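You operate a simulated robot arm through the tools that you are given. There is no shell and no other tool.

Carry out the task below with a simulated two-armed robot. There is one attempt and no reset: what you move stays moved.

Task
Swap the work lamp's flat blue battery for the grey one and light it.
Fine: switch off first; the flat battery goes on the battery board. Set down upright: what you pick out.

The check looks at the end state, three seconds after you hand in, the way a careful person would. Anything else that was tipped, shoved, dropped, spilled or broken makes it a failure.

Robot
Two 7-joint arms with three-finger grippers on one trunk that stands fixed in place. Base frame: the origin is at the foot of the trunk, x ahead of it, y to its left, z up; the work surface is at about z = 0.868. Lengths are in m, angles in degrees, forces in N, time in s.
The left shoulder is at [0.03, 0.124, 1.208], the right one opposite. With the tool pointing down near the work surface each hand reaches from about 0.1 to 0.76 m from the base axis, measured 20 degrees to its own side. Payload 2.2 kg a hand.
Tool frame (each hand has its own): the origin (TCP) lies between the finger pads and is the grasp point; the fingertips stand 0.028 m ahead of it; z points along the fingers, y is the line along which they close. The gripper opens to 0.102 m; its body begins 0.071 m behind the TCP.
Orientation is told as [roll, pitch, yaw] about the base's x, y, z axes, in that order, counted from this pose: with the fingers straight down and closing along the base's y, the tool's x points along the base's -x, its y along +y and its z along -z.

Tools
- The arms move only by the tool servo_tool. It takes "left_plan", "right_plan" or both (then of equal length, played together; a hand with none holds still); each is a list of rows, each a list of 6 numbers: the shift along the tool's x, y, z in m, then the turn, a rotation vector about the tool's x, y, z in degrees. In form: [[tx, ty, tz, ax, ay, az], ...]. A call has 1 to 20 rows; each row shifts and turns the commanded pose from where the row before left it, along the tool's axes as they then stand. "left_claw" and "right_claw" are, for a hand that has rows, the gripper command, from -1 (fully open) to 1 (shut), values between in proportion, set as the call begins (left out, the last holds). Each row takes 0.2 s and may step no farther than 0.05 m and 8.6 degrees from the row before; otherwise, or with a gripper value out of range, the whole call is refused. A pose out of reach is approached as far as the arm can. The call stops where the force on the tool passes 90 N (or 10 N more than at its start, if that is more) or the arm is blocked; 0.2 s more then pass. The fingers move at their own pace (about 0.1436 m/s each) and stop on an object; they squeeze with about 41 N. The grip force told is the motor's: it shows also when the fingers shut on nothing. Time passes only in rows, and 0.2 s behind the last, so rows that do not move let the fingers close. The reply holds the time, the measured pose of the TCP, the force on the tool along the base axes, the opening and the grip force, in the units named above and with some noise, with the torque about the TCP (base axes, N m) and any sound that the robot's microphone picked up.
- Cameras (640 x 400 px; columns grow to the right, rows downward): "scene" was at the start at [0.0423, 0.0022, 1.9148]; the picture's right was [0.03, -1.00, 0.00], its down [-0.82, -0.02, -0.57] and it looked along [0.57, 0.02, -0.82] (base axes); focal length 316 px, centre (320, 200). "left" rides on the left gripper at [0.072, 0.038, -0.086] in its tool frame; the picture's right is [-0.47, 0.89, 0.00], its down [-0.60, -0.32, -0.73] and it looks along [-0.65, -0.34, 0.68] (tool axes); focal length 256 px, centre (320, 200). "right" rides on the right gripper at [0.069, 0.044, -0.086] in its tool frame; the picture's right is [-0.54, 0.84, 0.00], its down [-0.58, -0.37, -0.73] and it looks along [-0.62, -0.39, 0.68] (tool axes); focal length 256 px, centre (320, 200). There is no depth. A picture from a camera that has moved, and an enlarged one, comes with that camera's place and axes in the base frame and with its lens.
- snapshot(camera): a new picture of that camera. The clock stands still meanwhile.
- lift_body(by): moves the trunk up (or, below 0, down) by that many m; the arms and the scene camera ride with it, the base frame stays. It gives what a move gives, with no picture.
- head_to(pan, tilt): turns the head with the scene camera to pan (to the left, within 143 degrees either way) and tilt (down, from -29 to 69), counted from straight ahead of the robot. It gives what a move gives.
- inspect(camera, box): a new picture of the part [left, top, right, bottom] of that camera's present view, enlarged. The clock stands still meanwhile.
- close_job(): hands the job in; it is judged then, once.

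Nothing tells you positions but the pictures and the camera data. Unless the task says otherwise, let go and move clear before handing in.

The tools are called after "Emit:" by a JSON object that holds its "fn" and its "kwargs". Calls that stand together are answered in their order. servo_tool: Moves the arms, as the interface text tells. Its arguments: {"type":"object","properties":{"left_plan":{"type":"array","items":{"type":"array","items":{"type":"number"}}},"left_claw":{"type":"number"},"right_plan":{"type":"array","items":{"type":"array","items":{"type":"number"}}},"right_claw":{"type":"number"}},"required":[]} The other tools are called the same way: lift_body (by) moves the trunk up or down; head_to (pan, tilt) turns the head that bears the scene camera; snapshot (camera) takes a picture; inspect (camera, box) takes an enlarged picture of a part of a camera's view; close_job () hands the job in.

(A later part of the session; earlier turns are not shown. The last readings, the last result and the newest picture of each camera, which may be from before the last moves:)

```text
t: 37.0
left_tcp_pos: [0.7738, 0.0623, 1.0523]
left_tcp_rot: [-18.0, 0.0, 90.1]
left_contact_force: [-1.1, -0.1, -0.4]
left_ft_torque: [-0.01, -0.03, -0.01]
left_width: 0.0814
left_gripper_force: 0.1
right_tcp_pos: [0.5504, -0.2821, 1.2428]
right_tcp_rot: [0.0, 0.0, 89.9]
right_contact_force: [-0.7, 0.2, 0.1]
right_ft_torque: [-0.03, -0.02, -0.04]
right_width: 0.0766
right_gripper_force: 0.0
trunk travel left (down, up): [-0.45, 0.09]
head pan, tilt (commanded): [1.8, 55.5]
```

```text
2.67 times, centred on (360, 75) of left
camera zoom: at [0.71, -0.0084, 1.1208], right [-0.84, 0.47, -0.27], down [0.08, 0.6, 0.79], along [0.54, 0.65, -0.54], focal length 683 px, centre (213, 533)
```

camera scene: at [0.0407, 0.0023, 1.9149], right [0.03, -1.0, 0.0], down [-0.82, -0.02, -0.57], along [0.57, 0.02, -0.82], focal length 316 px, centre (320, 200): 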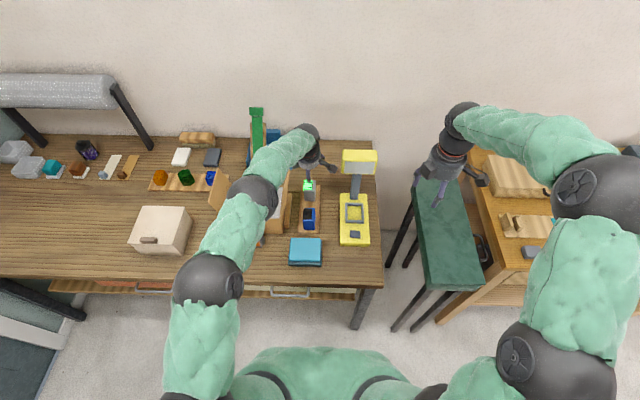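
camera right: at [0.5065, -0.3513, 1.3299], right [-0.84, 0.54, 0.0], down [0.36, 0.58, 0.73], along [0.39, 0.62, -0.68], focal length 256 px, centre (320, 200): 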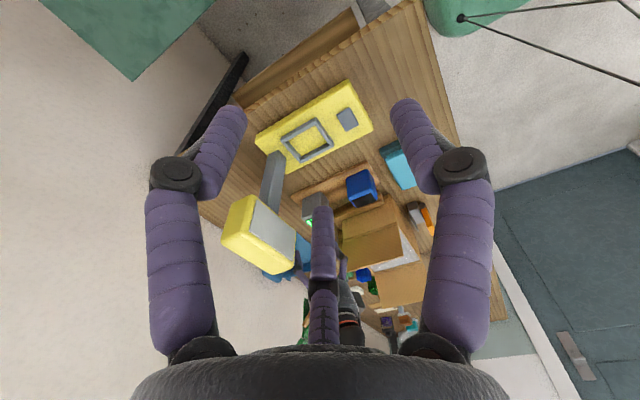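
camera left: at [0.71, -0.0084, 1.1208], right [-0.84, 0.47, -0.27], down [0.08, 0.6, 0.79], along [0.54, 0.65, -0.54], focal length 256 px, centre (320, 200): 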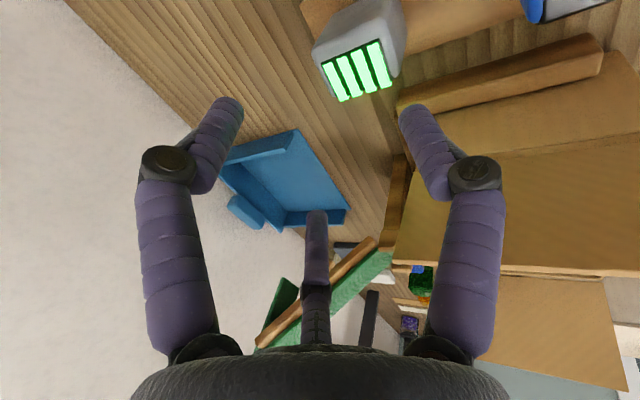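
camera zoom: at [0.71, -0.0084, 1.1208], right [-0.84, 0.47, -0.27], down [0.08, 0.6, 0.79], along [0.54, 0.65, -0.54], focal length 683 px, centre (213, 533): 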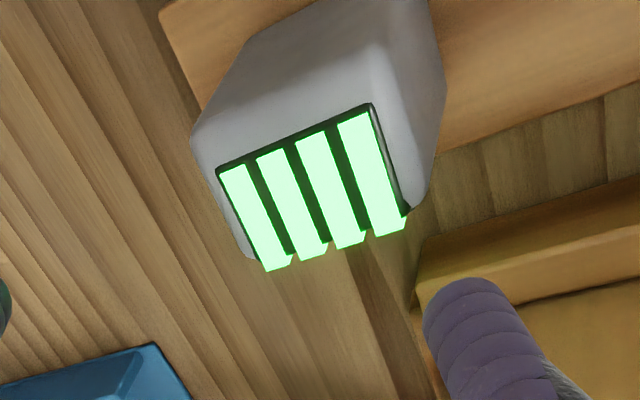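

The flap edge and the grey battery appear just where I calculated, leaving about 1 cm between the hand's black box and the flap. I'll lower to z ≈ 0.985 while pulling back slightly, so that all three fingers will touch the tilted grasp together.

Emit:
{"fn": "servo_tool", "kwargs": {"left_plan": [[0, 0.0096, 0.0204, 0, 0, 0], [0, 0.0096, 0.0204, 0, 0, 0], [0, 0.0096, 0.0203, 0, 0, 0], [0, 0, 0, 0, 0, 0]]}}

Emit:
{"fn": "inspect", "kwargs": {"camera": "scene", "box": [260, 140, 350, 220]}}

Emit:
{"fn": "snapshot", "kwargs": {"camera": "left"}}

Emit:
{"fn": "snapshot", "kwargs": {"camera": "scene"}}

```text
t: 38.0
left_tcp_pos: [0.7681, 0.0611, 0.983]
left_tcp_rot: [-18.0, 0.0, 89.9]
left_contact_force: [0.2, 0.4, -0.1]
left_ft_torque: [-0.02, -0.03, 0.0]
left_width: 0.0818
left_gripper_force: 0.0
right_tcp_pos: [0.5525, -0.2819, 1.2441]
right_tcp_rot: [-0.1, 0.0, 89.9]
right_contact_force: [-0.6, 0.3, 0.6]
right_ft_torque: [0.01, 0.0, 0.03]
right_width: 0.0768
right_gripper_force: 0.0
trunk travel left (down, up): [-0.45, 0.09]
head pan, tilt (commanded): [1.8, 55.5]
```

```text
5.00 times, centred on (305, 180) of scene
camera zoom: at [0.0418, 0.0022, 1.9149], right [0.03, -1.0, 0.0], down [-0.82, -0.02, -0.57], along [0.57, 0.02, -0.82], focal length 1580 px, centre (395, 300)
```

zoom: 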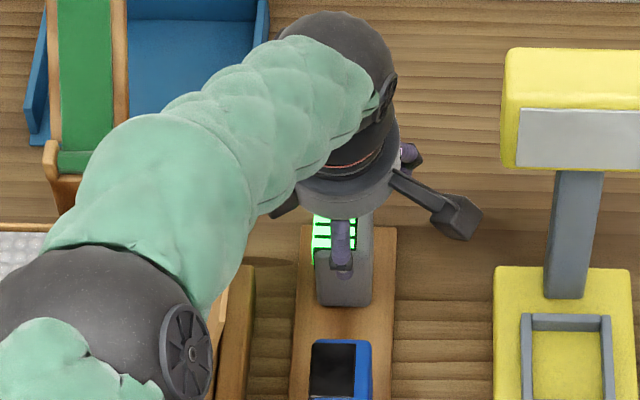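

```text
taken
camera left: at [0.7032, -0.01, 1.0522], right [-0.84, 0.47, -0.27], down [0.08, 0.6, 0.79], along [0.54, 0.65, -0.54], focal length 256 px, centre (320, 200)
```

left: 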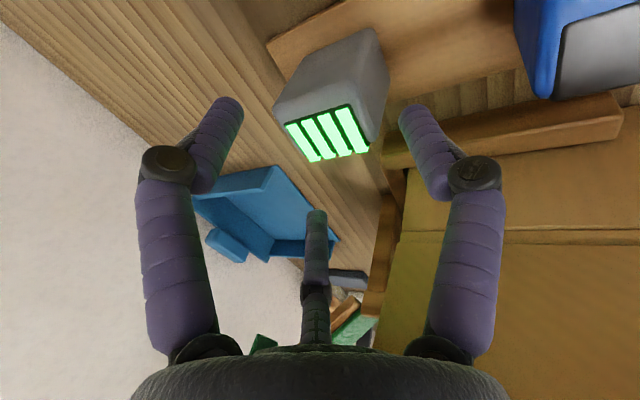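

```text
taken
camera scene: at [0.0418, 0.0022, 1.9149], right [0.03, -1.0, 0.0], down [-0.82, -0.02, -0.57], along [0.57, 0.02, -0.82], focal length 316 px, centre (320, 200)
```

scene: 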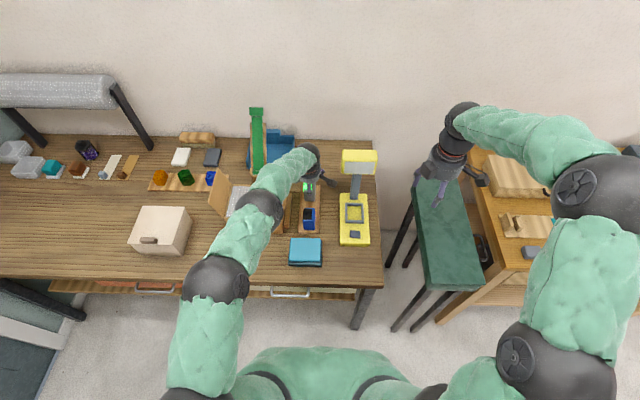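

Clearances look good: the arm stays well above the flap. I'll continue down in two steps.

Emit:
{"fn": "servo_tool", "kwargs": {"left_plan": [[0.001, 0.005, 0.0142, 0, 0, 0], [0.001, 0.005, 0.0142, 0, 0, 0], [0, 0, 0, 0, 0, 0]]}}

Emit:
{"fn": "inspect", "kwargs": {"camera": "scene", "box": [275, 150, 345, 220]}}

Emit:
{"fn": "snapshot", "kwargs": {"camera": "left"}}

```text
t: 38.8
left_tcp_pos: [0.7668, 0.0585, 0.9527]
left_tcp_rot: [-18.0, 0.0, 89.9]
left_contact_force: [-0.2, 0.1, -0.2]
left_ft_torque: [-0.03, -0.03, 0.01]
left_width: 0.0818
left_gripper_force: 0.1
right_tcp_pos: [0.5522, -0.2814, 1.2432]
right_tcp_rot: [0.0, 0.0, 89.8]
right_contact_force: [0.1, -0.7, 0.8]
right_ft_torque: [-0.02, 0.0, 0.01]
right_width: 0.0763
right_gripper_force: 0.1
trunk travel left (down, up): [-0.45, 0.09]
head pan, tilt (commanded): [1.8, 55.5]
```

```text
5.71 times, centred on (310, 185) of scene
camera zoom: at [0.0423, 0.0022, 1.9148], right [0.03, -1.0, 0.0], down [-0.82, -0.02, -0.57], along [0.57, 0.02, -0.82], focal length 1806 px, centre (377, 286)
```

zoom: 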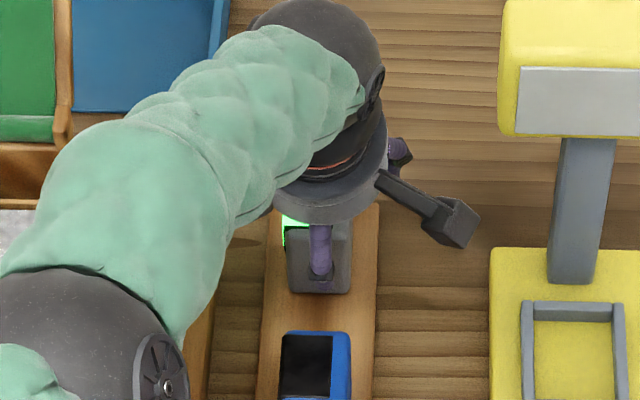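

```text
taken
camera left: at [0.702, -0.0128, 1.0223], right [-0.84, 0.47, -0.27], down [0.08, 0.6, 0.79], along [0.54, 0.65, -0.54], focal length 256 px, centre (320, 200)
```

left: 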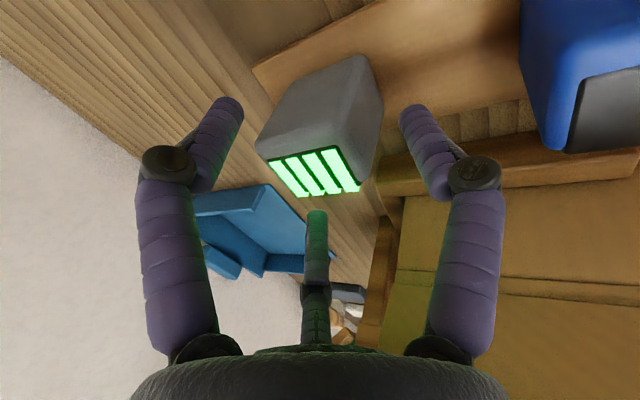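

The battery sits centred between the fingers. I'll go down the last 2 cm and close to a loose 6 cm first.

Emit:
{"fn": "servo_tool", "kwargs": {"left_plan": [[0, 0.0031, 0.0095, 0, 0, 0], [0, 0.0031, 0.0095, 0, 0, 0], [0, 0, 0, 0, 0, 0]]}}

Emit:
{"fn": "servo_tool", "kwargs": {"left_plan": [[0, 0, 0, 0, 0, 0], [0, 0, 0, 0, 0, 0]], "left_claw": -0.22}}

Emit:
{"fn": "snapshot", "kwargs": {"camera": "left"}}

Emit:
{"fn": "inspect", "kwargs": {"camera": "scene", "box": [285, 170, 335, 220]}}

```text
t: 39.6
left_tcp_pos: [0.766, 0.0584, 0.9341]
left_tcp_rot: [-18.1, 0.0, 89.9]
left_contact_force: [0.2, 0.1, 0.6]
left_ft_torque: [-0.01, -0.01, -0.01]
left_width: 0.0816
left_gripper_force: 0.1
right_tcp_pos: [0.5514, -0.282, 1.2433]
right_tcp_rot: [-0.1, 0.1, 89.9]
right_contact_force: [0.8, -1.3, -0.2]
right_ft_torque: [0.03, 0.04, 0.02]
right_width: 0.0764
right_gripper_force: 0.0
trunk travel left (down, up): [-0.45, 0.09]
head pan, tilt (commanded): [1.8, 55.5]
```

```text
t: 40.2
left_tcp_pos: [0.767, 0.0586, 0.9341]
left_tcp_rot: [-18.0, 0.0, 89.8]
left_contact_force: [0.2, 1.8, 0.4]
left_ft_torque: [0.04, -0.06, 0.0]
left_width: 0.0632
left_gripper_force: 0.7
right_tcp_pos: [0.5517, -0.2819, 1.243]
right_tcp_rot: [0.1, 0.0, 89.9]
right_contact_force: [0.1, -0.2, 1.1]
right_ft_torque: [0.01, -0.02, 0.0]
right_width: 0.0769
right_gripper_force: 0.1
trunk travel left (down, up): [-0.45, 0.09]
head pan, tilt (commanded): [1.8, 55.5]
```

```text
taken
camera left: at [0.7029, -0.0122, 1.0026], right [-0.84, 0.47, -0.27], down [0.08, 0.6, 0.79], along [0.53, 0.65, -0.54], focal length 256 px, centre (320, 200)
```

left: 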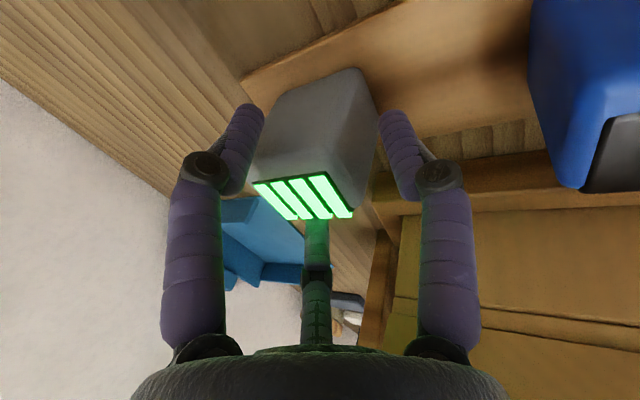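

```text
8.00 times, centred on (310, 195) of scene
camera zoom: at [0.0424, 0.0023, 1.9148], right [0.03, -1.0, 0.0], down [-0.82, -0.02, -0.57], along [0.57, 0.02, -0.82], focal length 2529 px, centre (400, 240)
```

zoom: 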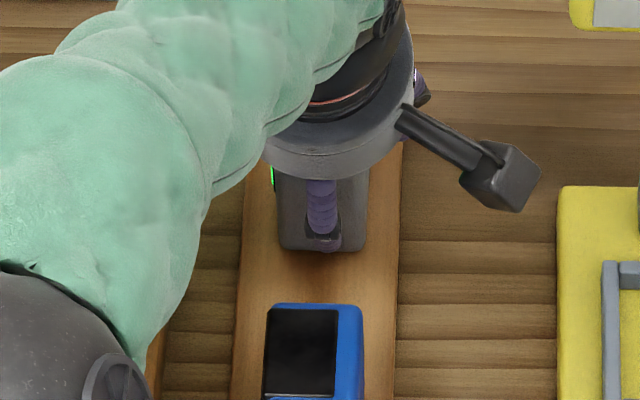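

One finger is already touching lightly because the hand is about 4–5 mm too far toward -y. I'll re-centre by 4 mm and then close fully.

Emit:
{"fn": "servo_tool", "kwargs": {"left_plan": [[-0.002, 0, 0, 0, 0, 0], [-0.002, 0, 0, 0, 0, 0]]}}

Emit:
{"fn": "servo_tool", "kwargs": {"left_plan": [[0, 0, 0, 0, 0, 0], [0, 0, 0, 0, 0, 0], [0, 0, 0, 0, 0, 0], [0, 0, 0, 0, 0, 0]], "left_claw": 1}}

Emit:
{"fn": "snapshot", "kwargs": {"camera": "left"}}

Emit:
{"fn": "inspect", "kwargs": {"camera": "scene", "box": [285, 170, 335, 220]}}

```text
t: 40.8
left_tcp_pos: [0.7669, 0.0631, 0.9345]
left_tcp_rot: [-17.9, 0.0, 89.9]
left_contact_force: [0.5, -0.4, 0.2]
left_ft_torque: [-0.02, 0.0, -0.01]
left_width: 0.0622
left_gripper_force: 0.1
right_tcp_pos: [0.5529, -0.2829, 1.2427]
right_tcp_rot: [0.1, 0.1, 89.9]
right_contact_force: [0.6, -0.6, 0.1]
right_ft_torque: [-0.02, -0.02, 0.02]
right_width: 0.0765
right_gripper_force: 0.1
trunk travel left (down, up): [-0.45, 0.09]
head pan, tilt (commanded): [1.8, 55.5]
```

```text
t: 41.8
left_tcp_pos: [0.7675, 0.0629, 0.9334]
left_tcp_rot: [-17.9, -0.1, 89.9]
left_contact_force: [-0.6, 0.4, 0.8]
left_ft_torque: [0.04, -0.22, -0.01]
left_width: 0.0517
left_gripper_force: 41.1
right_tcp_pos: [0.5525, -0.2819, 1.243]
right_tcp_rot: [0.1, 0.0, 90.0]
right_contact_force: [-0.6, -0.1, 0.2]
right_ft_torque: [-0.01, -0.01, 0.01]
right_width: 0.0765
right_gripper_force: 0.1
trunk travel left (down, up): [-0.45, 0.09]
head pan, tilt (commanded): [1.8, 55.5]
```

```text
taken
camera left: at [0.7031, -0.008, 1.0025], right [-0.84, 0.47, -0.27], down [0.08, 0.6, 0.79], along [0.54, 0.65, -0.54], focal length 256 px, centre (320, 200)
```

left: 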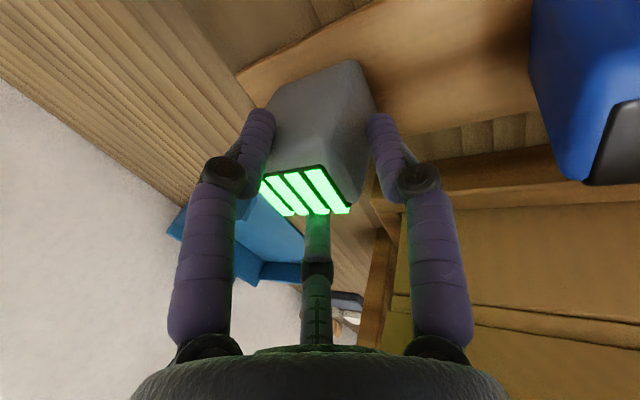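

```text
8.00 times, centred on (310, 195) of scene
camera zoom: at [0.0423, 0.0022, 1.9148], right [0.03, -1.0, 0.0], down [-0.82, -0.02, -0.57], along [0.57, 0.02, -0.82], focal length 2529 px, centre (400, 240)
```

zoom: 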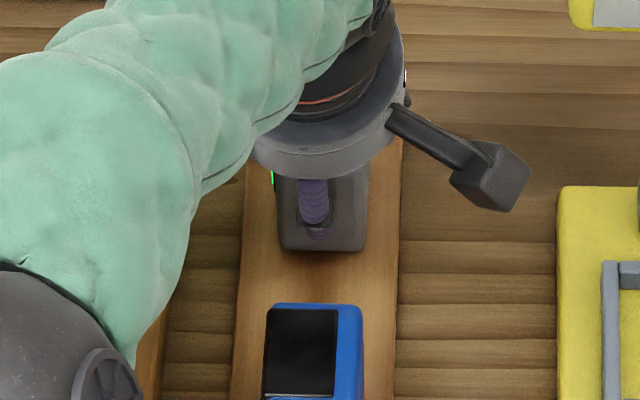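

The grip is firm at 52 mm and 41 N. I'll lift vertically 1.5 cm and check.

Emit:
{"fn": "servo_tool", "kwargs": {"left_plan": [[0, -0.0015, -0.0048, 0, 0, 0], [0, -0.0015, -0.0048, 0, 0, 0], [0, -0.0016, -0.0047, 0, 0, 0], [0, 0, 0, 0, 0, 0]]}}

Emit:
{"fn": "snapshot", "kwargs": {"camera": "left"}}

Emit:
{"fn": "inspect", "kwargs": {"camera": "scene", "box": [285, 170, 335, 220]}}

```text
t: 42.8
left_tcp_pos: [0.766, 0.0616, 0.949]
left_tcp_rot: [-18.0, 0.0, 90.0]
left_contact_force: [-0.2, 0.9, -3.4]
left_ft_torque: [0.02, 0.07, -0.02]
left_width: 0.0515
left_gripper_force: 40.5
right_tcp_pos: [0.5523, -0.2805, 1.2425]
right_tcp_rot: [0.0, 0.0, 89.8]
right_contact_force: [-0.2, -0.3, 0.0]
right_ft_torque: [-0.01, -0.01, 0.01]
right_width: 0.0766
right_gripper_force: 0.1
trunk travel left (down, up): [-0.45, 0.09]
head pan, tilt (commanded): [1.8, 55.5]
```

```text
taken
camera left: at [0.7027, -0.0085, 1.0167], right [-0.84, 0.47, -0.27], down [0.08, 0.6, 0.79], along [0.53, 0.65, -0.54], focal length 256 px, centre (320, 200)
```

left: 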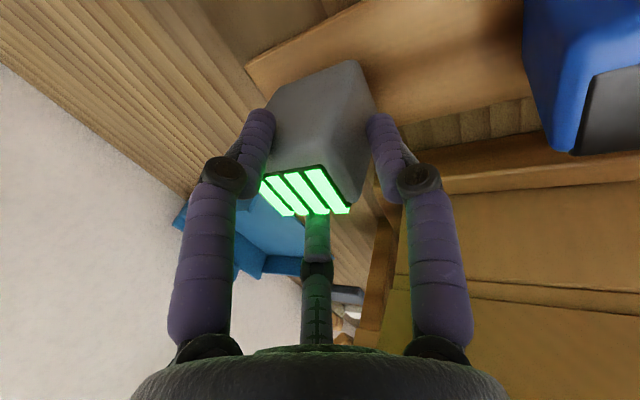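

```text
8.00 times, centred on (310, 195) of scene
camera zoom: at [0.0428, 0.0022, 1.9148], right [0.03, -1.0, 0.0], down [-0.82, -0.02, -0.57], along [0.57, 0.02, -0.82], focal length 2529 px, centre (400, 240)
```

zoom: 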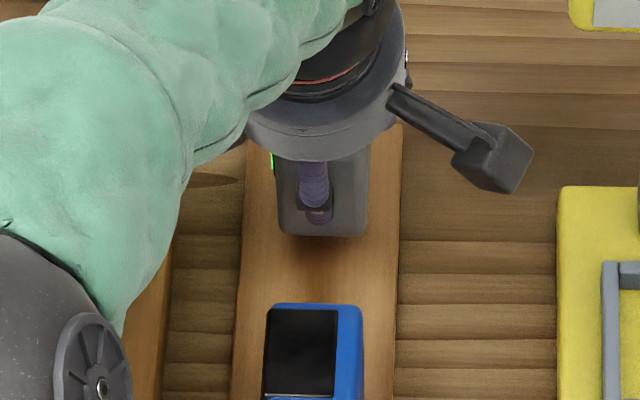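

The grey battery lifted cleanly without slipping. I'll raise it to clear everything, pull back from the lamp head's depth, and move the right hand farther away at the same time.

Emit:
{"fn": "servo_tool", "kwargs": {"left_plan": [[0, -0.0085, -0.02615, 0, 0, 0], [0, -0.0085, -0.02615, 0, 0, 0], [0, -0.0085, -0.02615, 0, 0, 0], [0, -0.0085, -0.02615, 0, 0, 0], [0, 0.0281, -0.0091, 0, 0, 0], [0, 0.0281, -0.0091, 0, 0, 0], [0, 0.028, -0.0091, 0, 0, 0], [0, 0, 0, 0, 0, 0]], "right_plan": [[0.03, 0, 0, 0, 0, 0], [0.03, 0, 0, 0, 0, 0], [0.03, 0, 0, 0, 0, 0], [0.03, 0, 0, 0, 0, 0], [0, 0, 0, 0, 0, 0], [0, 0, 0, 0, 0, 0], [0, 0, 0, 0, 0, 0], [0, 0, 0, 0, 0, 0]]}}

Emit:
{"fn": "snapshot", "kwargs": {"camera": "scene"}}

Emit:
{"fn": "inspect", "kwargs": {"camera": "scene", "box": [280, 150, 360, 230]}}

```text
t: 44.6
left_tcp_pos: [0.6779, 0.0621, 1.0547]
left_tcp_rot: [-18.1, 0.1, 89.8]
left_contact_force: [0.2, -0.9, -3.3]
left_ft_torque: [-0.01, 0.04, 0.02]
left_width: 0.0516
left_gripper_force: 41.1
right_tcp_pos: [0.5565, -0.4002, 1.2436]
right_tcp_rot: [0.2, 0.0, 89.8]
right_contact_force: [0.4, -0.2, 0.9]
right_ft_torque: [-0.02, 0.01, 0.0]
right_width: 0.0763
right_gripper_force: 0.0
trunk travel left (down, up): [-0.45, 0.09]
head pan, tilt (commanded): [1.8, 55.5]
```

```text
taken
camera scene: at [0.0437, 0.0023, 1.9148], right [0.03, -1.0, 0.0], down [-0.82, -0.02, -0.56], along [0.56, 0.02, -0.83], focal length 316 px, centre (320, 200)
```

scene: 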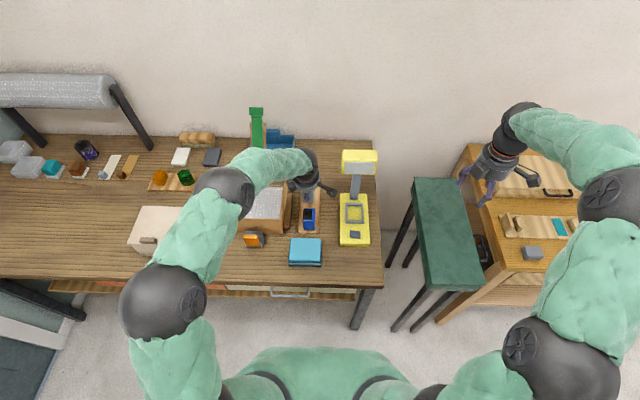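

```text
5.00 times, centred on (320, 190) of scene
camera zoom: at [0.0437, 0.0023, 1.9148], right [0.03, -1.0, 0.0], down [-0.82, -0.02, -0.56], along [0.56, 0.02, -0.83], focal length 1580 px, centre (320, 250)
```

zoom: 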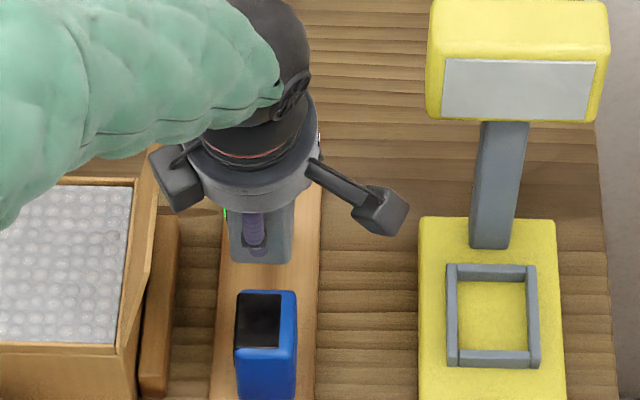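

The battery is held well. Now I move it sideways to above the bay.

Emit:
{"fn": "servo_tool", "kwargs": {"left_plan": [[0.034, 0, 0, 0, 0, 0], [0.034, 0, 0, 0, 0, 0], [0.034, 0, 0, 0, 0, 0], [0.034, 0, 0, 0, 0, 0], [0.035, 0, 0, 0, 0, 0], [0, 0, 0, 0, 0, 0]]}}

Emit:
{"fn": "inspect", "kwargs": {"camera": "scene", "box": [310, 150, 400, 250]}}

Emit:
{"fn": "snapshot", "kwargs": {"camera": "left"}}

Emit:
{"fn": "snapshot", "kwargs": {"camera": "right"}}

```text
t: 46.0
left_tcp_pos: [0.6785, -0.106, 1.0586]
left_tcp_rot: [-17.9, -0.2, 90.0]
left_contact_force: [1.4, 0.5, -3.1]
left_ft_torque: [-0.01, 0.08, 0.02]
left_width: 0.0515
left_gripper_force: 40.9
right_tcp_pos: [0.5539, -0.4004, 1.2439]
right_tcp_rot: [0.1, 0.1, 89.9]
right_contact_force: [0.1, 1.0, -0.6]
right_ft_torque: [0.0, 0.0, 0.01]
right_width: 0.0765
right_gripper_force: 0.0
trunk travel left (down, up): [-0.45, 0.09]
head pan, tilt (commanded): [1.8, 55.5]
```

```text
4.00 times, centred on (355, 200) of scene
camera zoom: at [0.0427, 0.0032, 1.9148], right [0.03, -1.0, 0.0], down [-0.82, -0.03, -0.57], along [0.57, 0.02, -0.82], focal length 1264 px, centre (180, 200)
```

zoom: 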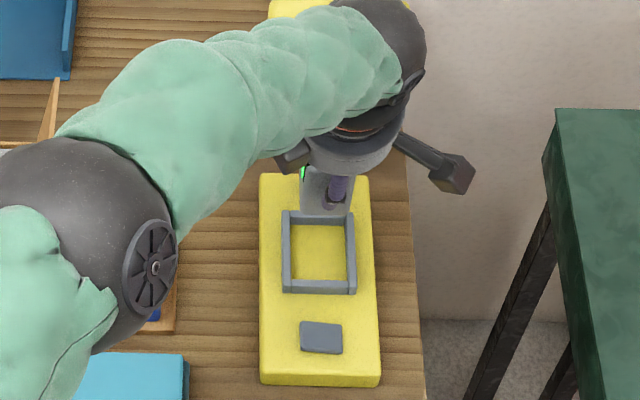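

```text
taken
camera left: at [0.614, -0.1772, 1.1253], right [-0.84, 0.47, -0.27], down [0.08, 0.6, 0.79], along [0.53, 0.65, -0.54], focal length 256 px, centre (320, 200)
```

left: 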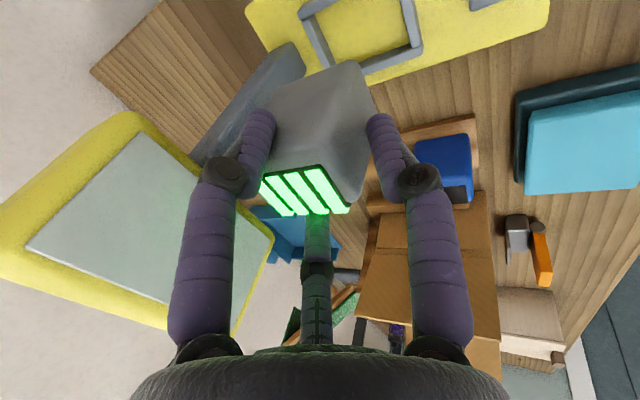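

```text
taken
camera right: at [0.5101, -0.469, 1.3303], right [-0.84, 0.54, 0.0], down [0.37, 0.58, 0.73], along [0.39, 0.62, -0.68], focal length 256 px, centre (320, 200)
```

right: 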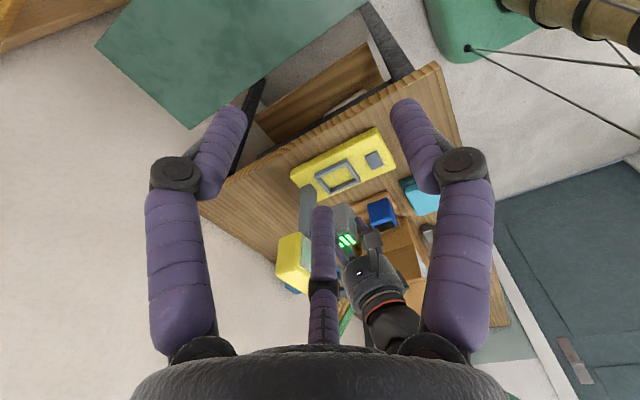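

The battery is above the bay. I'll lower it to about 2.5 cm above the bay walls and check the alignment.

Emit:
{"fn": "servo_tool", "kwargs": {"left_plan": [[0, 0.0076, 0.0233, 0, 0, 0], [0, 0.0076, 0.0233, 0, 0, 0], [0, 0.0075, 0.0233, 0, 0, 0], [0, 0, 0, 0, 0, 0], [0, 0, 0, 0, 0, 0]]}}

Emit:
{"fn": "inspect", "kwargs": {"camera": "scene", "box": [330, 180, 380, 230]}}

Emit:
{"fn": "snapshot", "kwargs": {"camera": "left"}}

Emit:
{"fn": "inspect", "kwargs": {"camera": "right", "box": [270, 100, 430, 280]}}

```text
t: 47.2
left_tcp_pos: [0.6773, -0.1092, 0.9826]
left_tcp_rot: [-17.9, 0.0, 90.0]
left_contact_force: [0.3, -0.3, -2.9]
left_ft_torque: [0.01, 0.05, 0.02]
left_width: 0.0516
left_gripper_force: 41.3
right_tcp_pos: [0.5544, -0.4007, 1.2439]
right_tcp_rot: [0.0, 0.0, 89.9]
right_contact_force: [0.0, 0.0, 0.1]
right_ft_torque: [0.0, 0.04, -0.02]
right_width: 0.0763
right_gripper_force: 0.1
trunk travel left (down, up): [-0.45, 0.09]
head pan, tilt (commanded): [1.8, 55.5]
```

```text
8.00 times, centred on (355, 205) of scene
camera zoom: at [0.0429, 0.0018, 1.9148], right [0.03, -1.0, 0.0], down [-0.82, -0.02, -0.57], along [0.57, 0.02, -0.82], focal length 2529 px, centre (40, 160)
```

zoom: 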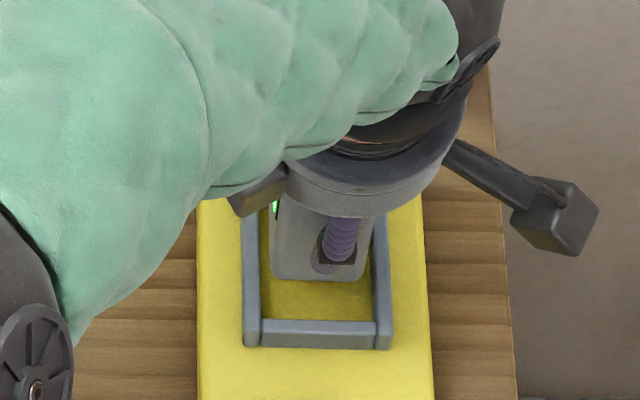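

```text
taken
camera left: at [0.6134, -0.1792, 1.0508], right [-0.84, 0.47, -0.27], down [0.08, 0.6, 0.79], along [0.53, 0.65, -0.54], focal length 256 px, centre (320, 200)
```

left: 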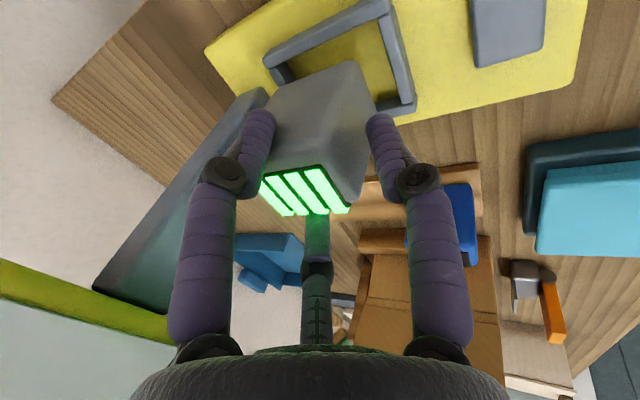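

```text
2.22 times, centred on (350, 190) of right
camera zoom: at [0.5103, -0.47, 1.3299], right [-0.84, 0.54, 0.0], down [0.37, 0.58, 0.73], along [0.39, 0.62, -0.68], focal length 569 px, centre (253, 222)
```

zoom: 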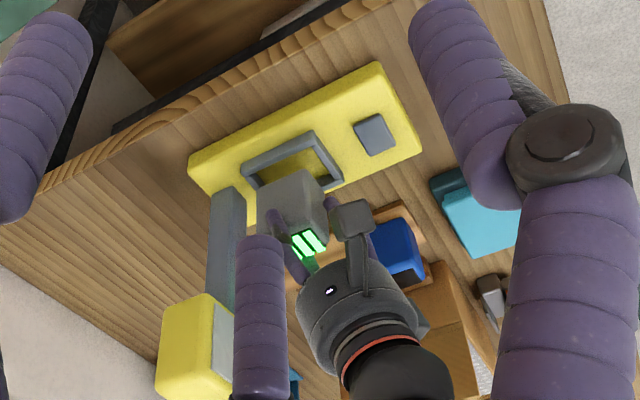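

The alignment is within about 1–2 mm in both directions. I'll lower it into the bay, watching the forces.

Emit:
{"fn": "servo_tool", "kwargs": {"left_plan": [[0.001, 0.0031, 0.0095, 0, 0, 0], [0, 0.0031, 0.0095, 0, 0, 0], [0, 0.0015, 0.0048, 0, 0, 0], [0, 0, 0, 0, 0, 0]]}}

Emit:
{"fn": "inspect", "kwargs": {"camera": "scene", "box": [340, 195, 370, 225]}}

Emit:
{"fn": "snapshot", "kwargs": {"camera": "left"}}

```text
t: 48.2
left_tcp_pos: [0.6792, -0.1107, 0.9667]
left_tcp_rot: [-18.6, 0.2, 90.0]
left_contact_force: [-4.7, -0.4, 32.8]
left_ft_torque: [-0.02, -1.35, 0.02]
left_width: 0.0525
left_gripper_force: 41.3
right_tcp_pos: [0.5515, -0.3995, 1.2462]
right_tcp_rot: [-0.3, 0.0, 89.9]
right_contact_force: [0.0, -0.5, -0.5]
right_ft_torque: [0.0, -0.02, 0.01]
right_width: 0.0764
right_gripper_force: 0.0
trunk travel left (down, up): [-0.45, 0.09]
head pan, tilt (commanded): [1.8, 55.5]
```

```text
13.33 times, centred on (355, 210) of scene
camera zoom: at [0.037, 0.0028, 1.9152], right [0.03, -1.0, 0.0], down [-0.82, -0.03, -0.57], along [0.57, 0.02, -0.82], focal length 4215 px, centre (-147, 67)
```

zoom: 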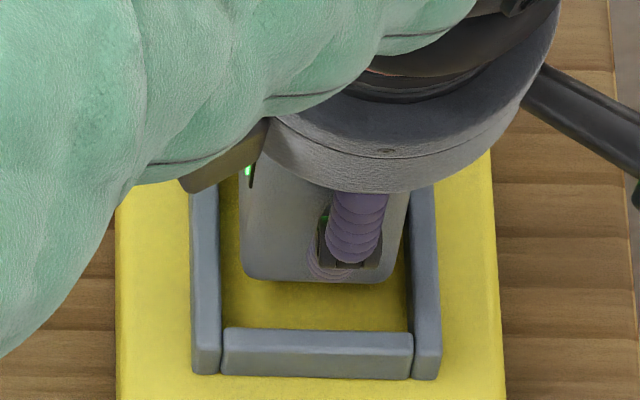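

```text
taken
camera left: at [0.6136, -0.1808, 1.0345], right [-0.84, 0.46, -0.29], down [0.07, 0.61, 0.79], along [0.54, 0.65, -0.54], focal length 256 px, centre (320, 200)
```

left: 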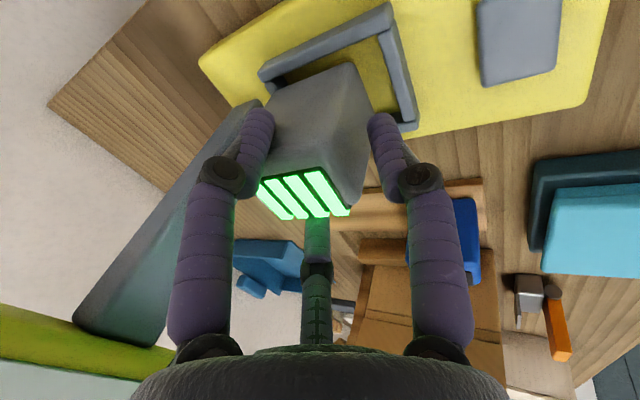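

The battery met resistance of 33 N at the back edge, so its rear bottom edge is most likely resting on the back wall of the bay. I'll lift off, shift about 6 mm toward me, and look again.

Emit:
{"fn": "servo_tool", "kwargs": {"left_plan": [[0, -0.0023, -0.0071, 0, 0, 0], [0, -0.0031, -0.0095, 0, 0, 0], [0, 0.0057, -0.0019, 0, 0, 0], [0, 0, 0, 0, 0, 0]]}}

Emit:
{"fn": "inspect", "kwargs": {"camera": "scene", "box": [340, 195, 370, 225]}}

Emit:
{"fn": "inspect", "kwargs": {"camera": "left", "box": [220, 0, 440, 240]}}

Emit:
{"fn": "inspect", "kwargs": {"camera": "right", "box": [300, 120, 400, 260]}}

```text
t: 49.2
left_tcp_pos: [0.6711, -0.1092, 0.9749]
left_tcp_rot: [-17.8, 0.0, 89.9]
left_contact_force: [-0.1, -0.6, -3.6]
left_ft_torque: [0.0, 0.06, -0.02]
left_width: 0.0514
left_gripper_force: 41.3
right_tcp_pos: [0.5552, -0.4003, 1.2434]
right_tcp_rot: [0.0, 0.0, 89.7]
right_contact_force: [0.0, -0.4, 0.5]
right_ft_torque: [-0.02, -0.01, -0.01]
right_width: 0.0767
right_gripper_force: 0.1
trunk travel left (down, up): [-0.45, 0.09]
head pan, tilt (commanded): [1.8, 55.5]
```

```text
13.33 times, centred on (355, 210) of scene
camera zoom: at [0.043, 0.002, 1.9148], right [0.03, -1.0, 0.0], down [-0.82, -0.02, -0.57], along [0.57, 0.02, -0.82], focal length 4215 px, centre (-147, 67)
```

zoom: 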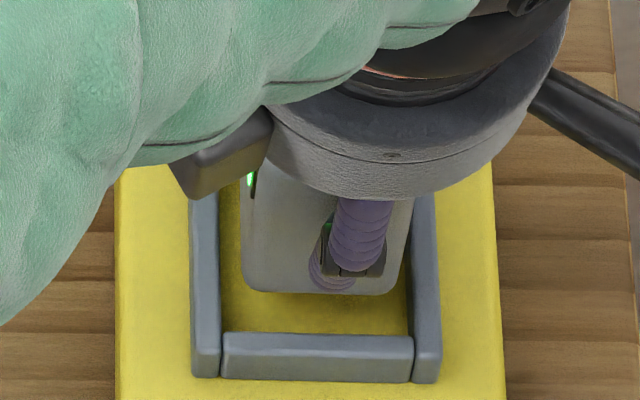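

```text
1.67 times, centred on (330, 120) of left
camera zoom: at [0.6071, -0.1809, 1.0437], right [-0.84, 0.47, -0.27], down [0.08, 0.6, 0.79], along [0.53, 0.65, -0.54], focal length 427 px, centre (303, 333)
```

zoom: 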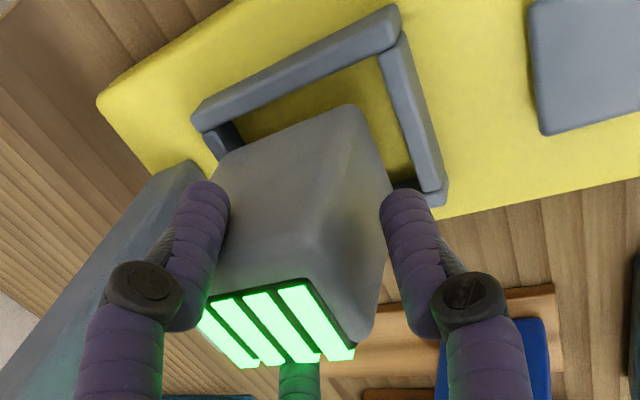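

```text
2.86 times, centred on (350, 190) of right
camera zoom: at [0.5103, -0.4699, 1.3298], right [-0.84, 0.54, 0.0], down [0.37, 0.58, 0.73], along [0.39, 0.62, -0.68], focal length 731 px, centre (234, 229)
```

zoom: 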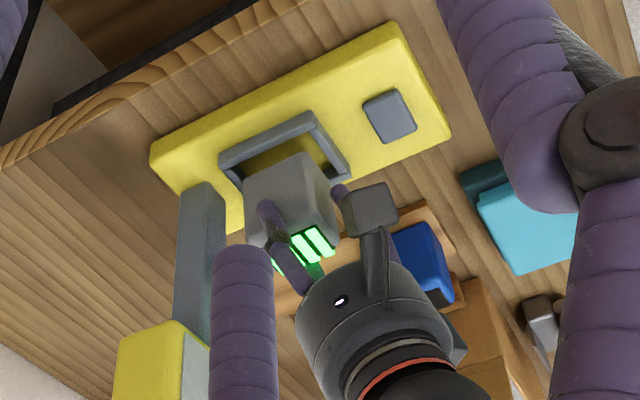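

In the hand-camera view the battery's rear edge is still only about 1 mm from the back wall, with about 10 mm of room in front. I'll shift 4.5 mm more toward me, then lower in small steps.

Emit:
{"fn": "servo_tool", "kwargs": {"left_plan": [[0, 0.0043, -0.0014, 0, 0, 0], [0, 0.0012, 0.0038, 0, 0, 0], [0, 0.0012, 0.0038, 0, 0, 0], [0, 0, 0, 0, 0, 0]]}}

Emit:
{"fn": "servo_tool", "kwargs": {"left_plan": [[0, 0.0012, 0.0038, 0, 0, 0], [0, 0, 0, 0, 0, 0]]}}

Emit:
{"fn": "inspect", "kwargs": {"camera": "left", "box": [220, 0, 440, 240]}}

Emit:
{"fn": "inspect", "kwargs": {"camera": "scene", "box": [340, 195, 370, 225]}}

```text
t: 50.2
left_tcp_pos: [0.6683, -0.1101, 0.9678]
left_tcp_rot: [-18.0, 0.0, 89.9]
left_contact_force: [0.6, 0.0, -2.7]
left_ft_torque: [-0.03, 0.09, 0.03]
left_width: 0.0515
left_gripper_force: 41.2
right_tcp_pos: [0.5537, -0.4, 1.2432]
right_tcp_rot: [0.0, 0.0, 89.9]
right_contact_force: [0.6, 0.2, 0.1]
right_ft_torque: [0.02, 0.01, 0.02]
right_width: 0.0766
right_gripper_force: 0.1
trunk travel left (down, up): [-0.45, 0.09]
head pan, tilt (commanded): [1.8, 55.5]
```

```text
t: 50.8
left_tcp_pos: [0.6681, -0.109, 0.9648]
left_tcp_rot: [-18.1, 0.1, 89.9]
left_contact_force: [0.4, 1.1, -2.4]
left_ft_torque: [0.0, 0.02, 0.03]
left_width: 0.0516
left_gripper_force: 40.7
right_tcp_pos: [0.5536, -0.4008, 1.2441]
right_tcp_rot: [0.0, 0.1, 89.9]
right_contact_force: [-0.5, 0.9, 0.3]
right_ft_torque: [-0.01, 0.0, 0.01]
right_width: 0.0766
right_gripper_force: 0.0
trunk travel left (down, up): [-0.45, 0.09]
head pan, tilt (commanded): [1.8, 55.5]
```

```text
1.67 times, centred on (330, 120) of left
camera zoom: at [0.6039, -0.1804, 1.0335], right [-0.84, 0.47, -0.27], down [0.08, 0.6, 0.79], along [0.53, 0.65, -0.54], focal length 427 px, centre (303, 333)
```

zoom: 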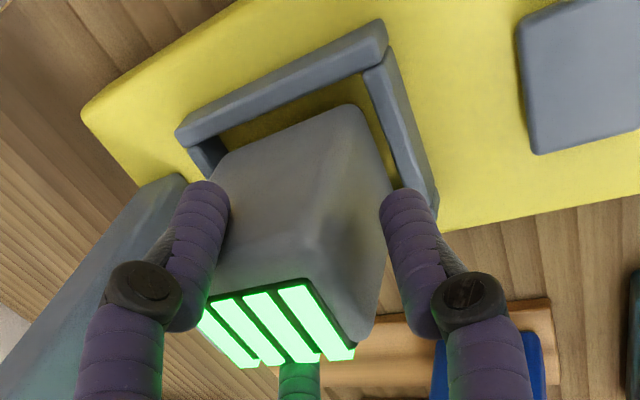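

```text
13.33 times, centred on (355, 210) of scene
camera zoom: at [0.0427, 0.002, 1.9148], right [0.03, -1.0, 0.0], down [-0.82, -0.02, -0.57], along [0.57, 0.02, -0.82], focal length 4215 px, centre (-147, 67)
```

zoom: 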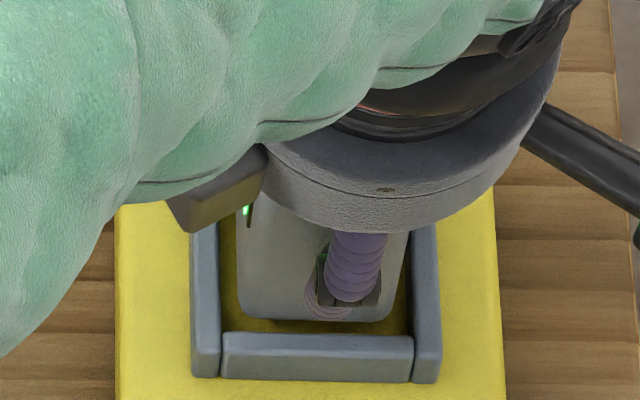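

There's no contact and the battery is now between the walls. I'll continue lowering in 4 mm steps.

Emit:
{"fn": "servo_tool", "kwargs": {"left_plan": [[0, 0.0012, 0.0038, 0, 0, 0], [0, 0, 0, 0, 0, 0]]}}

Emit:
{"fn": "servo_tool", "kwargs": {"left_plan": [[0, 0.0009, 0.0029, 0, 0, 0], [0, 0, 0, 0, 0, 0]]}}

Emit:
{"fn": "inspect", "kwargs": {"camera": "left", "box": [220, 0, 440, 240]}}

Emit:
{"fn": "inspect", "kwargs": {"camera": "scene", "box": [340, 195, 370, 225]}}

```text
t: 51.4
left_tcp_pos: [0.6679, -0.1093, 0.9599]
left_tcp_rot: [-18.1, 0.0, 89.9]
left_contact_force: [-0.4, -0.2, -3.3]
left_ft_torque: [-0.03, 0.06, 0.01]
left_width: 0.0514
left_gripper_force: 40.9
right_tcp_pos: [0.5544, -0.3995, 1.2436]
right_tcp_rot: [0.0, -0.1, 90.0]
right_contact_force: [-0.9, 0.2, 0.5]
right_ft_torque: [0.0, 0.01, -0.01]
right_width: 0.0765
right_gripper_force: 0.0
trunk travel left (down, up): [-0.45, 0.09]
head pan, tilt (commanded): [1.8, 55.5]
```

```text
t: 52.0
left_tcp_pos: [0.6675, -0.1094, 0.9567]
left_tcp_rot: [-18.0, 0.0, 89.8]
left_contact_force: [0.2, 0.3, -3.6]
left_ft_torque: [0.01, 0.08, 0.01]
left_width: 0.0514
left_gripper_force: 41.0
right_tcp_pos: [0.5534, -0.3999, 1.2444]
right_tcp_rot: [0.0, 0.0, 89.9]
right_contact_force: [-0.2, -0.6, -0.9]
right_ft_torque: [0.01, -0.01, -0.01]
right_width: 0.0767
right_gripper_force: 0.0
trunk travel left (down, up): [-0.45, 0.09]
head pan, tilt (commanded): [1.8, 55.5]
```

```text
1.67 times, centred on (330, 120) of left
camera zoom: at [0.6032, -0.1804, 1.0261], right [-0.84, 0.47, -0.27], down [0.08, 0.6, 0.79], along [0.53, 0.65, -0.54], focal length 427 px, centre (303, 333)
```

zoom: 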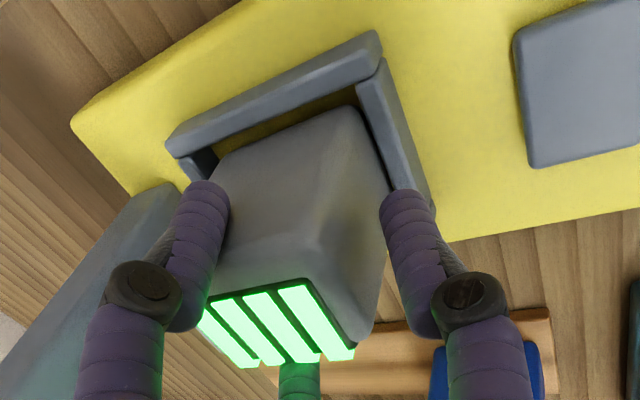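

```text
13.33 times, centred on (355, 210) of scene
camera zoom: at [0.0427, 0.002, 1.9148], right [0.03, -1.0, 0.0], down [-0.82, -0.02, -0.57], along [0.57, 0.02, -0.82], focal length 4215 px, centre (-147, 67)
```

zoom: 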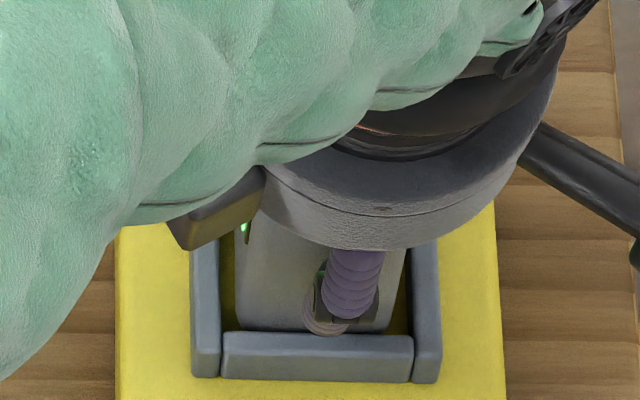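

Emit:
{"fn": "servo_tool", "kwargs": {"left_plan": [[0, 0.0009, 0.0029, 0, 0, 0], [0, 0, 0, 0, 0, 0]]}}

Emit:
{"fn": "servo_tool", "kwargs": {"left_plan": [[0, 0.0006, 0.0019, 0, 0, 0], [0, 0, 0, 0, 0, 0]]}}

Emit:
{"fn": "inspect", "kwargs": {"camera": "scene", "box": [340, 195, 370, 225]}}

```text
t: 52.6
left_tcp_pos: [0.667, -0.1094, 0.9547]
left_tcp_rot: [-18.0, 0.0, 89.9]
left_contact_force: [-0.1, 0.8, -3.6]
left_ft_torque: [-0.04, 0.07, -0.02]
left_width: 0.0515
left_gripper_force: 41.3
right_tcp_pos: [0.5538, -0.4009, 1.2431]
right_tcp_rot: [0.0, 0.0, 89.9]
right_contact_force: [0.3, 0.1, -0.2]
right_ft_torque: [0.0, 0.01, 0.03]
right_width: 0.0764
right_gripper_force: 0.0
trunk travel left (down, up): [-0.45, 0.09]
head pan, tilt (commanded): [1.8, 55.5]
```

```text
t: 53.2
left_tcp_pos: [0.6677, -0.1088, 0.9532]
left_tcp_rot: [-18.0, -0.1, 89.9]
left_contact_force: [-0.9, 0.1, -3.6]
left_ft_torque: [0.01, 0.11, 0.01]
left_width: 0.0513
left_gripper_force: 41.6
right_tcp_pos: [0.5546, -0.3997, 1.2436]
right_tcp_rot: [0.0, 0.0, 89.9]
right_contact_force: [0.1, -1.1, 0.4]
right_ft_torque: [0.01, 0.0, 0.01]
right_width: 0.0762
right_gripper_force: 0.1
trunk travel left (down, up): [-0.45, 0.09]
head pan, tilt (commanded): [1.8, 55.5]
```

```text
13.33 times, centred on (355, 210) of scene
camera zoom: at [0.0427, 0.002, 1.9148], right [0.03, -1.0, 0.0], down [-0.82, -0.02, -0.57], along [0.57, 0.02, -0.82], focal length 4215 px, centre (-147, 67)
```

zoom: 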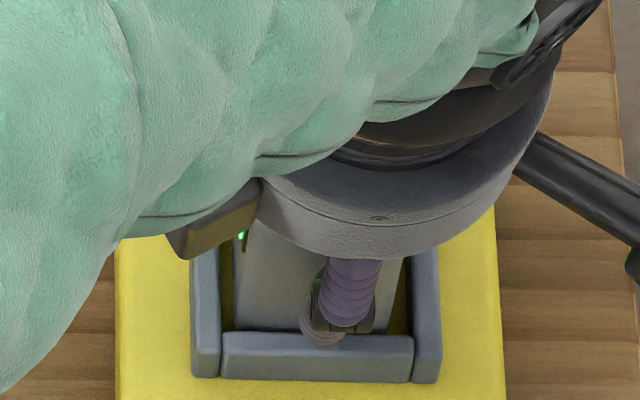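

Emit:
{"fn": "servo_tool", "kwargs": {"left_plan": [[0, 0.0006, 0.0019, 0, 0, 0], [0, 0, 0, 0, 0, 0]]}}

Emit:
{"fn": "servo_tool", "kwargs": {"left_plan": [[0, 0.0006, 0.0019, 0, 0, 0], [0, 0, 0, 0, 0, 0]]}}

Emit:
{"fn": "snapshot", "kwargs": {"camera": "left"}}

Emit:
{"fn": "inspect", "kwargs": {"camera": "scene", "box": [340, 195, 370, 225]}}

```text
t: 53.8
left_tcp_pos: [0.6679, -0.1103, 0.9519]
left_tcp_rot: [-18.1, 0.0, 90.1]
left_contact_force: [-1.1, 0.2, 4.5]
left_ft_torque: [-0.08, 0.2, 0.02]
left_width: 0.0516
left_gripper_force: 40.8
right_tcp_pos: [0.5533, -0.4008, 1.2445]
right_tcp_rot: [0.0, 0.0, 89.8]
right_contact_force: [0.2, -0.1, -0.2]
right_ft_torque: [0.02, 0.0, -0.01]
right_width: 0.0763
right_gripper_force: 0.0
trunk travel left (down, up): [-0.45, 0.09]
head pan, tilt (commanded): [1.8, 55.5]
```

```text
t: 54.4
left_tcp_pos: [0.6682, -0.1089, 0.9524]
left_tcp_rot: [-18.3, 0.2, 90.0]
left_contact_force: [-3.9, 0.8, 17.0]
left_ft_torque: [0.15, 0.49, 0.05]
left_width: 0.0516
left_gripper_force: 40.7
right_tcp_pos: [0.5524, -0.401, 1.2448]
right_tcp_rot: [0.0, 0.0, 89.9]
right_contact_force: [0.7, -0.2, -0.3]
right_ft_torque: [0.0, 0.01, 0.01]
right_width: 0.0766
right_gripper_force: 0.0
trunk travel left (down, up): [-0.45, 0.09]
head pan, tilt (commanded): [1.8, 55.5]
```

```text
taken
camera left: at [0.6035, -0.1803, 1.0208], right [-0.84, 0.46, -0.28], down [0.07, 0.61, 0.79], along [0.54, 0.65, -0.54], focal length 256 px, centre (320, 200)
```

left: 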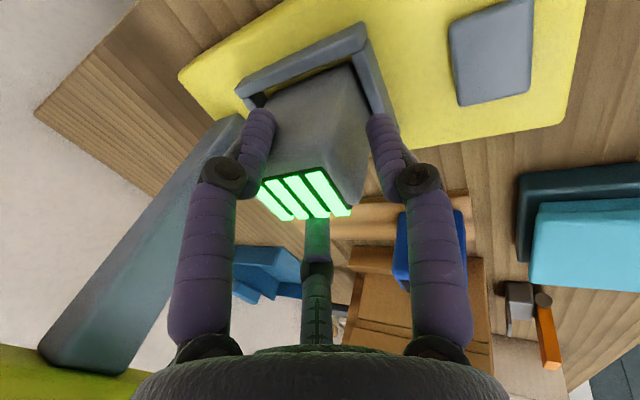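

```text
13.33 times, centred on (355, 210) of scene
camera zoom: at [0.0397, 0.0027, 1.915], right [0.03, -1.0, 0.0], down [-0.82, -0.03, -0.57], along [0.57, 0.02, -0.82], focal length 4215 px, centre (-147, 67)
```

zoom: 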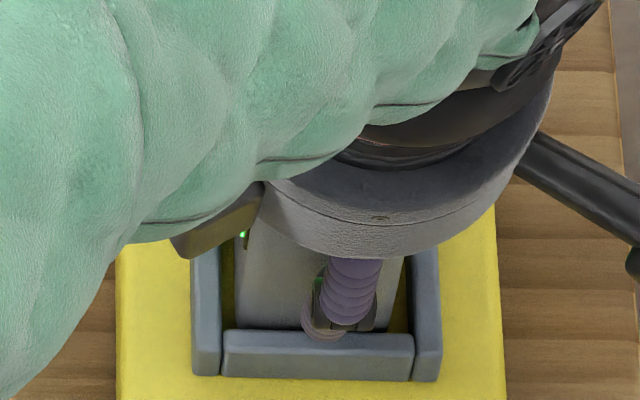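

Contact is at the bay floor (17 N, TCP at the calculated seat height). I'll ease the preload by 3 mm of command, open the fingers a little, and look.

Emit:
{"fn": "servo_tool", "kwargs": {"left_plan": [[0, -0.0009, -0.0029, 0, 0, 0], [0, 0, 0, 0, 0, 0]]}}

Emit:
{"fn": "servo_tool", "kwargs": {"left_plan": [[0, 0, 0, 0, 0, 0], [0, 0, 0, 0, 0, 0], [0, 0, 0, 0, 0, 0]], "left_claw": -0.28}}

Emit:
{"fn": "snapshot", "kwargs": {"camera": "left"}}

Emit:
{"fn": "inspect", "kwargs": {"camera": "scene", "box": [340, 195, 370, 225]}}

```text
t: 55.0
left_tcp_pos: [0.6667, -0.1095, 0.9526]
left_tcp_rot: [-18.0, 0.1, 89.9]
left_contact_force: [2.5, -2.5, 8.8]
left_ft_torque: [-0.19, 0.0, 0.05]
left_width: 0.0515
left_gripper_force: 41.1
right_tcp_pos: [0.5544, -0.4004, 1.244]
right_tcp_rot: [-0.1, 0.0, 89.9]
right_contact_force: [0.1, 0.3, -0.7]
right_ft_torque: [0.0, -0.01, -0.01]
right_width: 0.0768
right_gripper_force: 0.0
trunk travel left (down, up): [-0.45, 0.09]
head pan, tilt (commanded): [1.8, 55.5]
```

```text
t: 55.8
left_tcp_pos: [0.6677, -0.1094, 0.9501]
left_tcp_rot: [-18.0, 0.0, 90.0]
left_contact_force: [-0.1, 0.1, 0.0]
left_ft_torque: [-0.02, -0.03, 0.01]
left_width: 0.0653
left_gripper_force: 0.0
right_tcp_pos: [0.5545, -0.4014, 1.2441]
right_tcp_rot: [0.1, 0.0, 89.9]
right_contact_force: [0.2, -0.1, -0.6]
right_ft_torque: [-0.01, 0.02, 0.02]
right_width: 0.0764
right_gripper_force: 0.0
trunk travel left (down, up): [-0.45, 0.09]
head pan, tilt (commanded): [1.8, 55.5]
```

```text
taken
camera left: at [0.6033, -0.1798, 1.0204], right [-0.84, 0.47, -0.27], down [0.08, 0.6, 0.79], along [0.53, 0.65, -0.54], focal length 256 px, centre (320, 200)
```

left: 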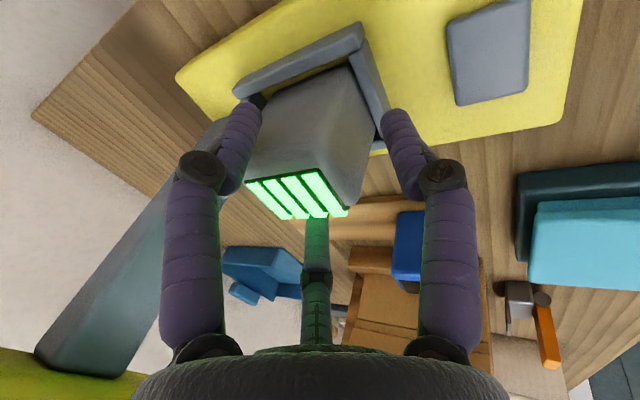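

```text
13.33 times, centred on (355, 210) of scene
camera zoom: at [0.0424, 0.0021, 1.9148], right [0.03, -1.0, 0.0], down [-0.82, -0.02, -0.57], along [0.57, 0.02, -0.82], focal length 4215 px, centre (-147, 67)
```

zoom: 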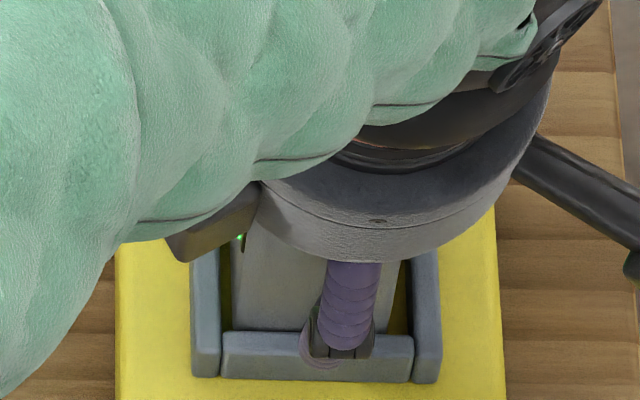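

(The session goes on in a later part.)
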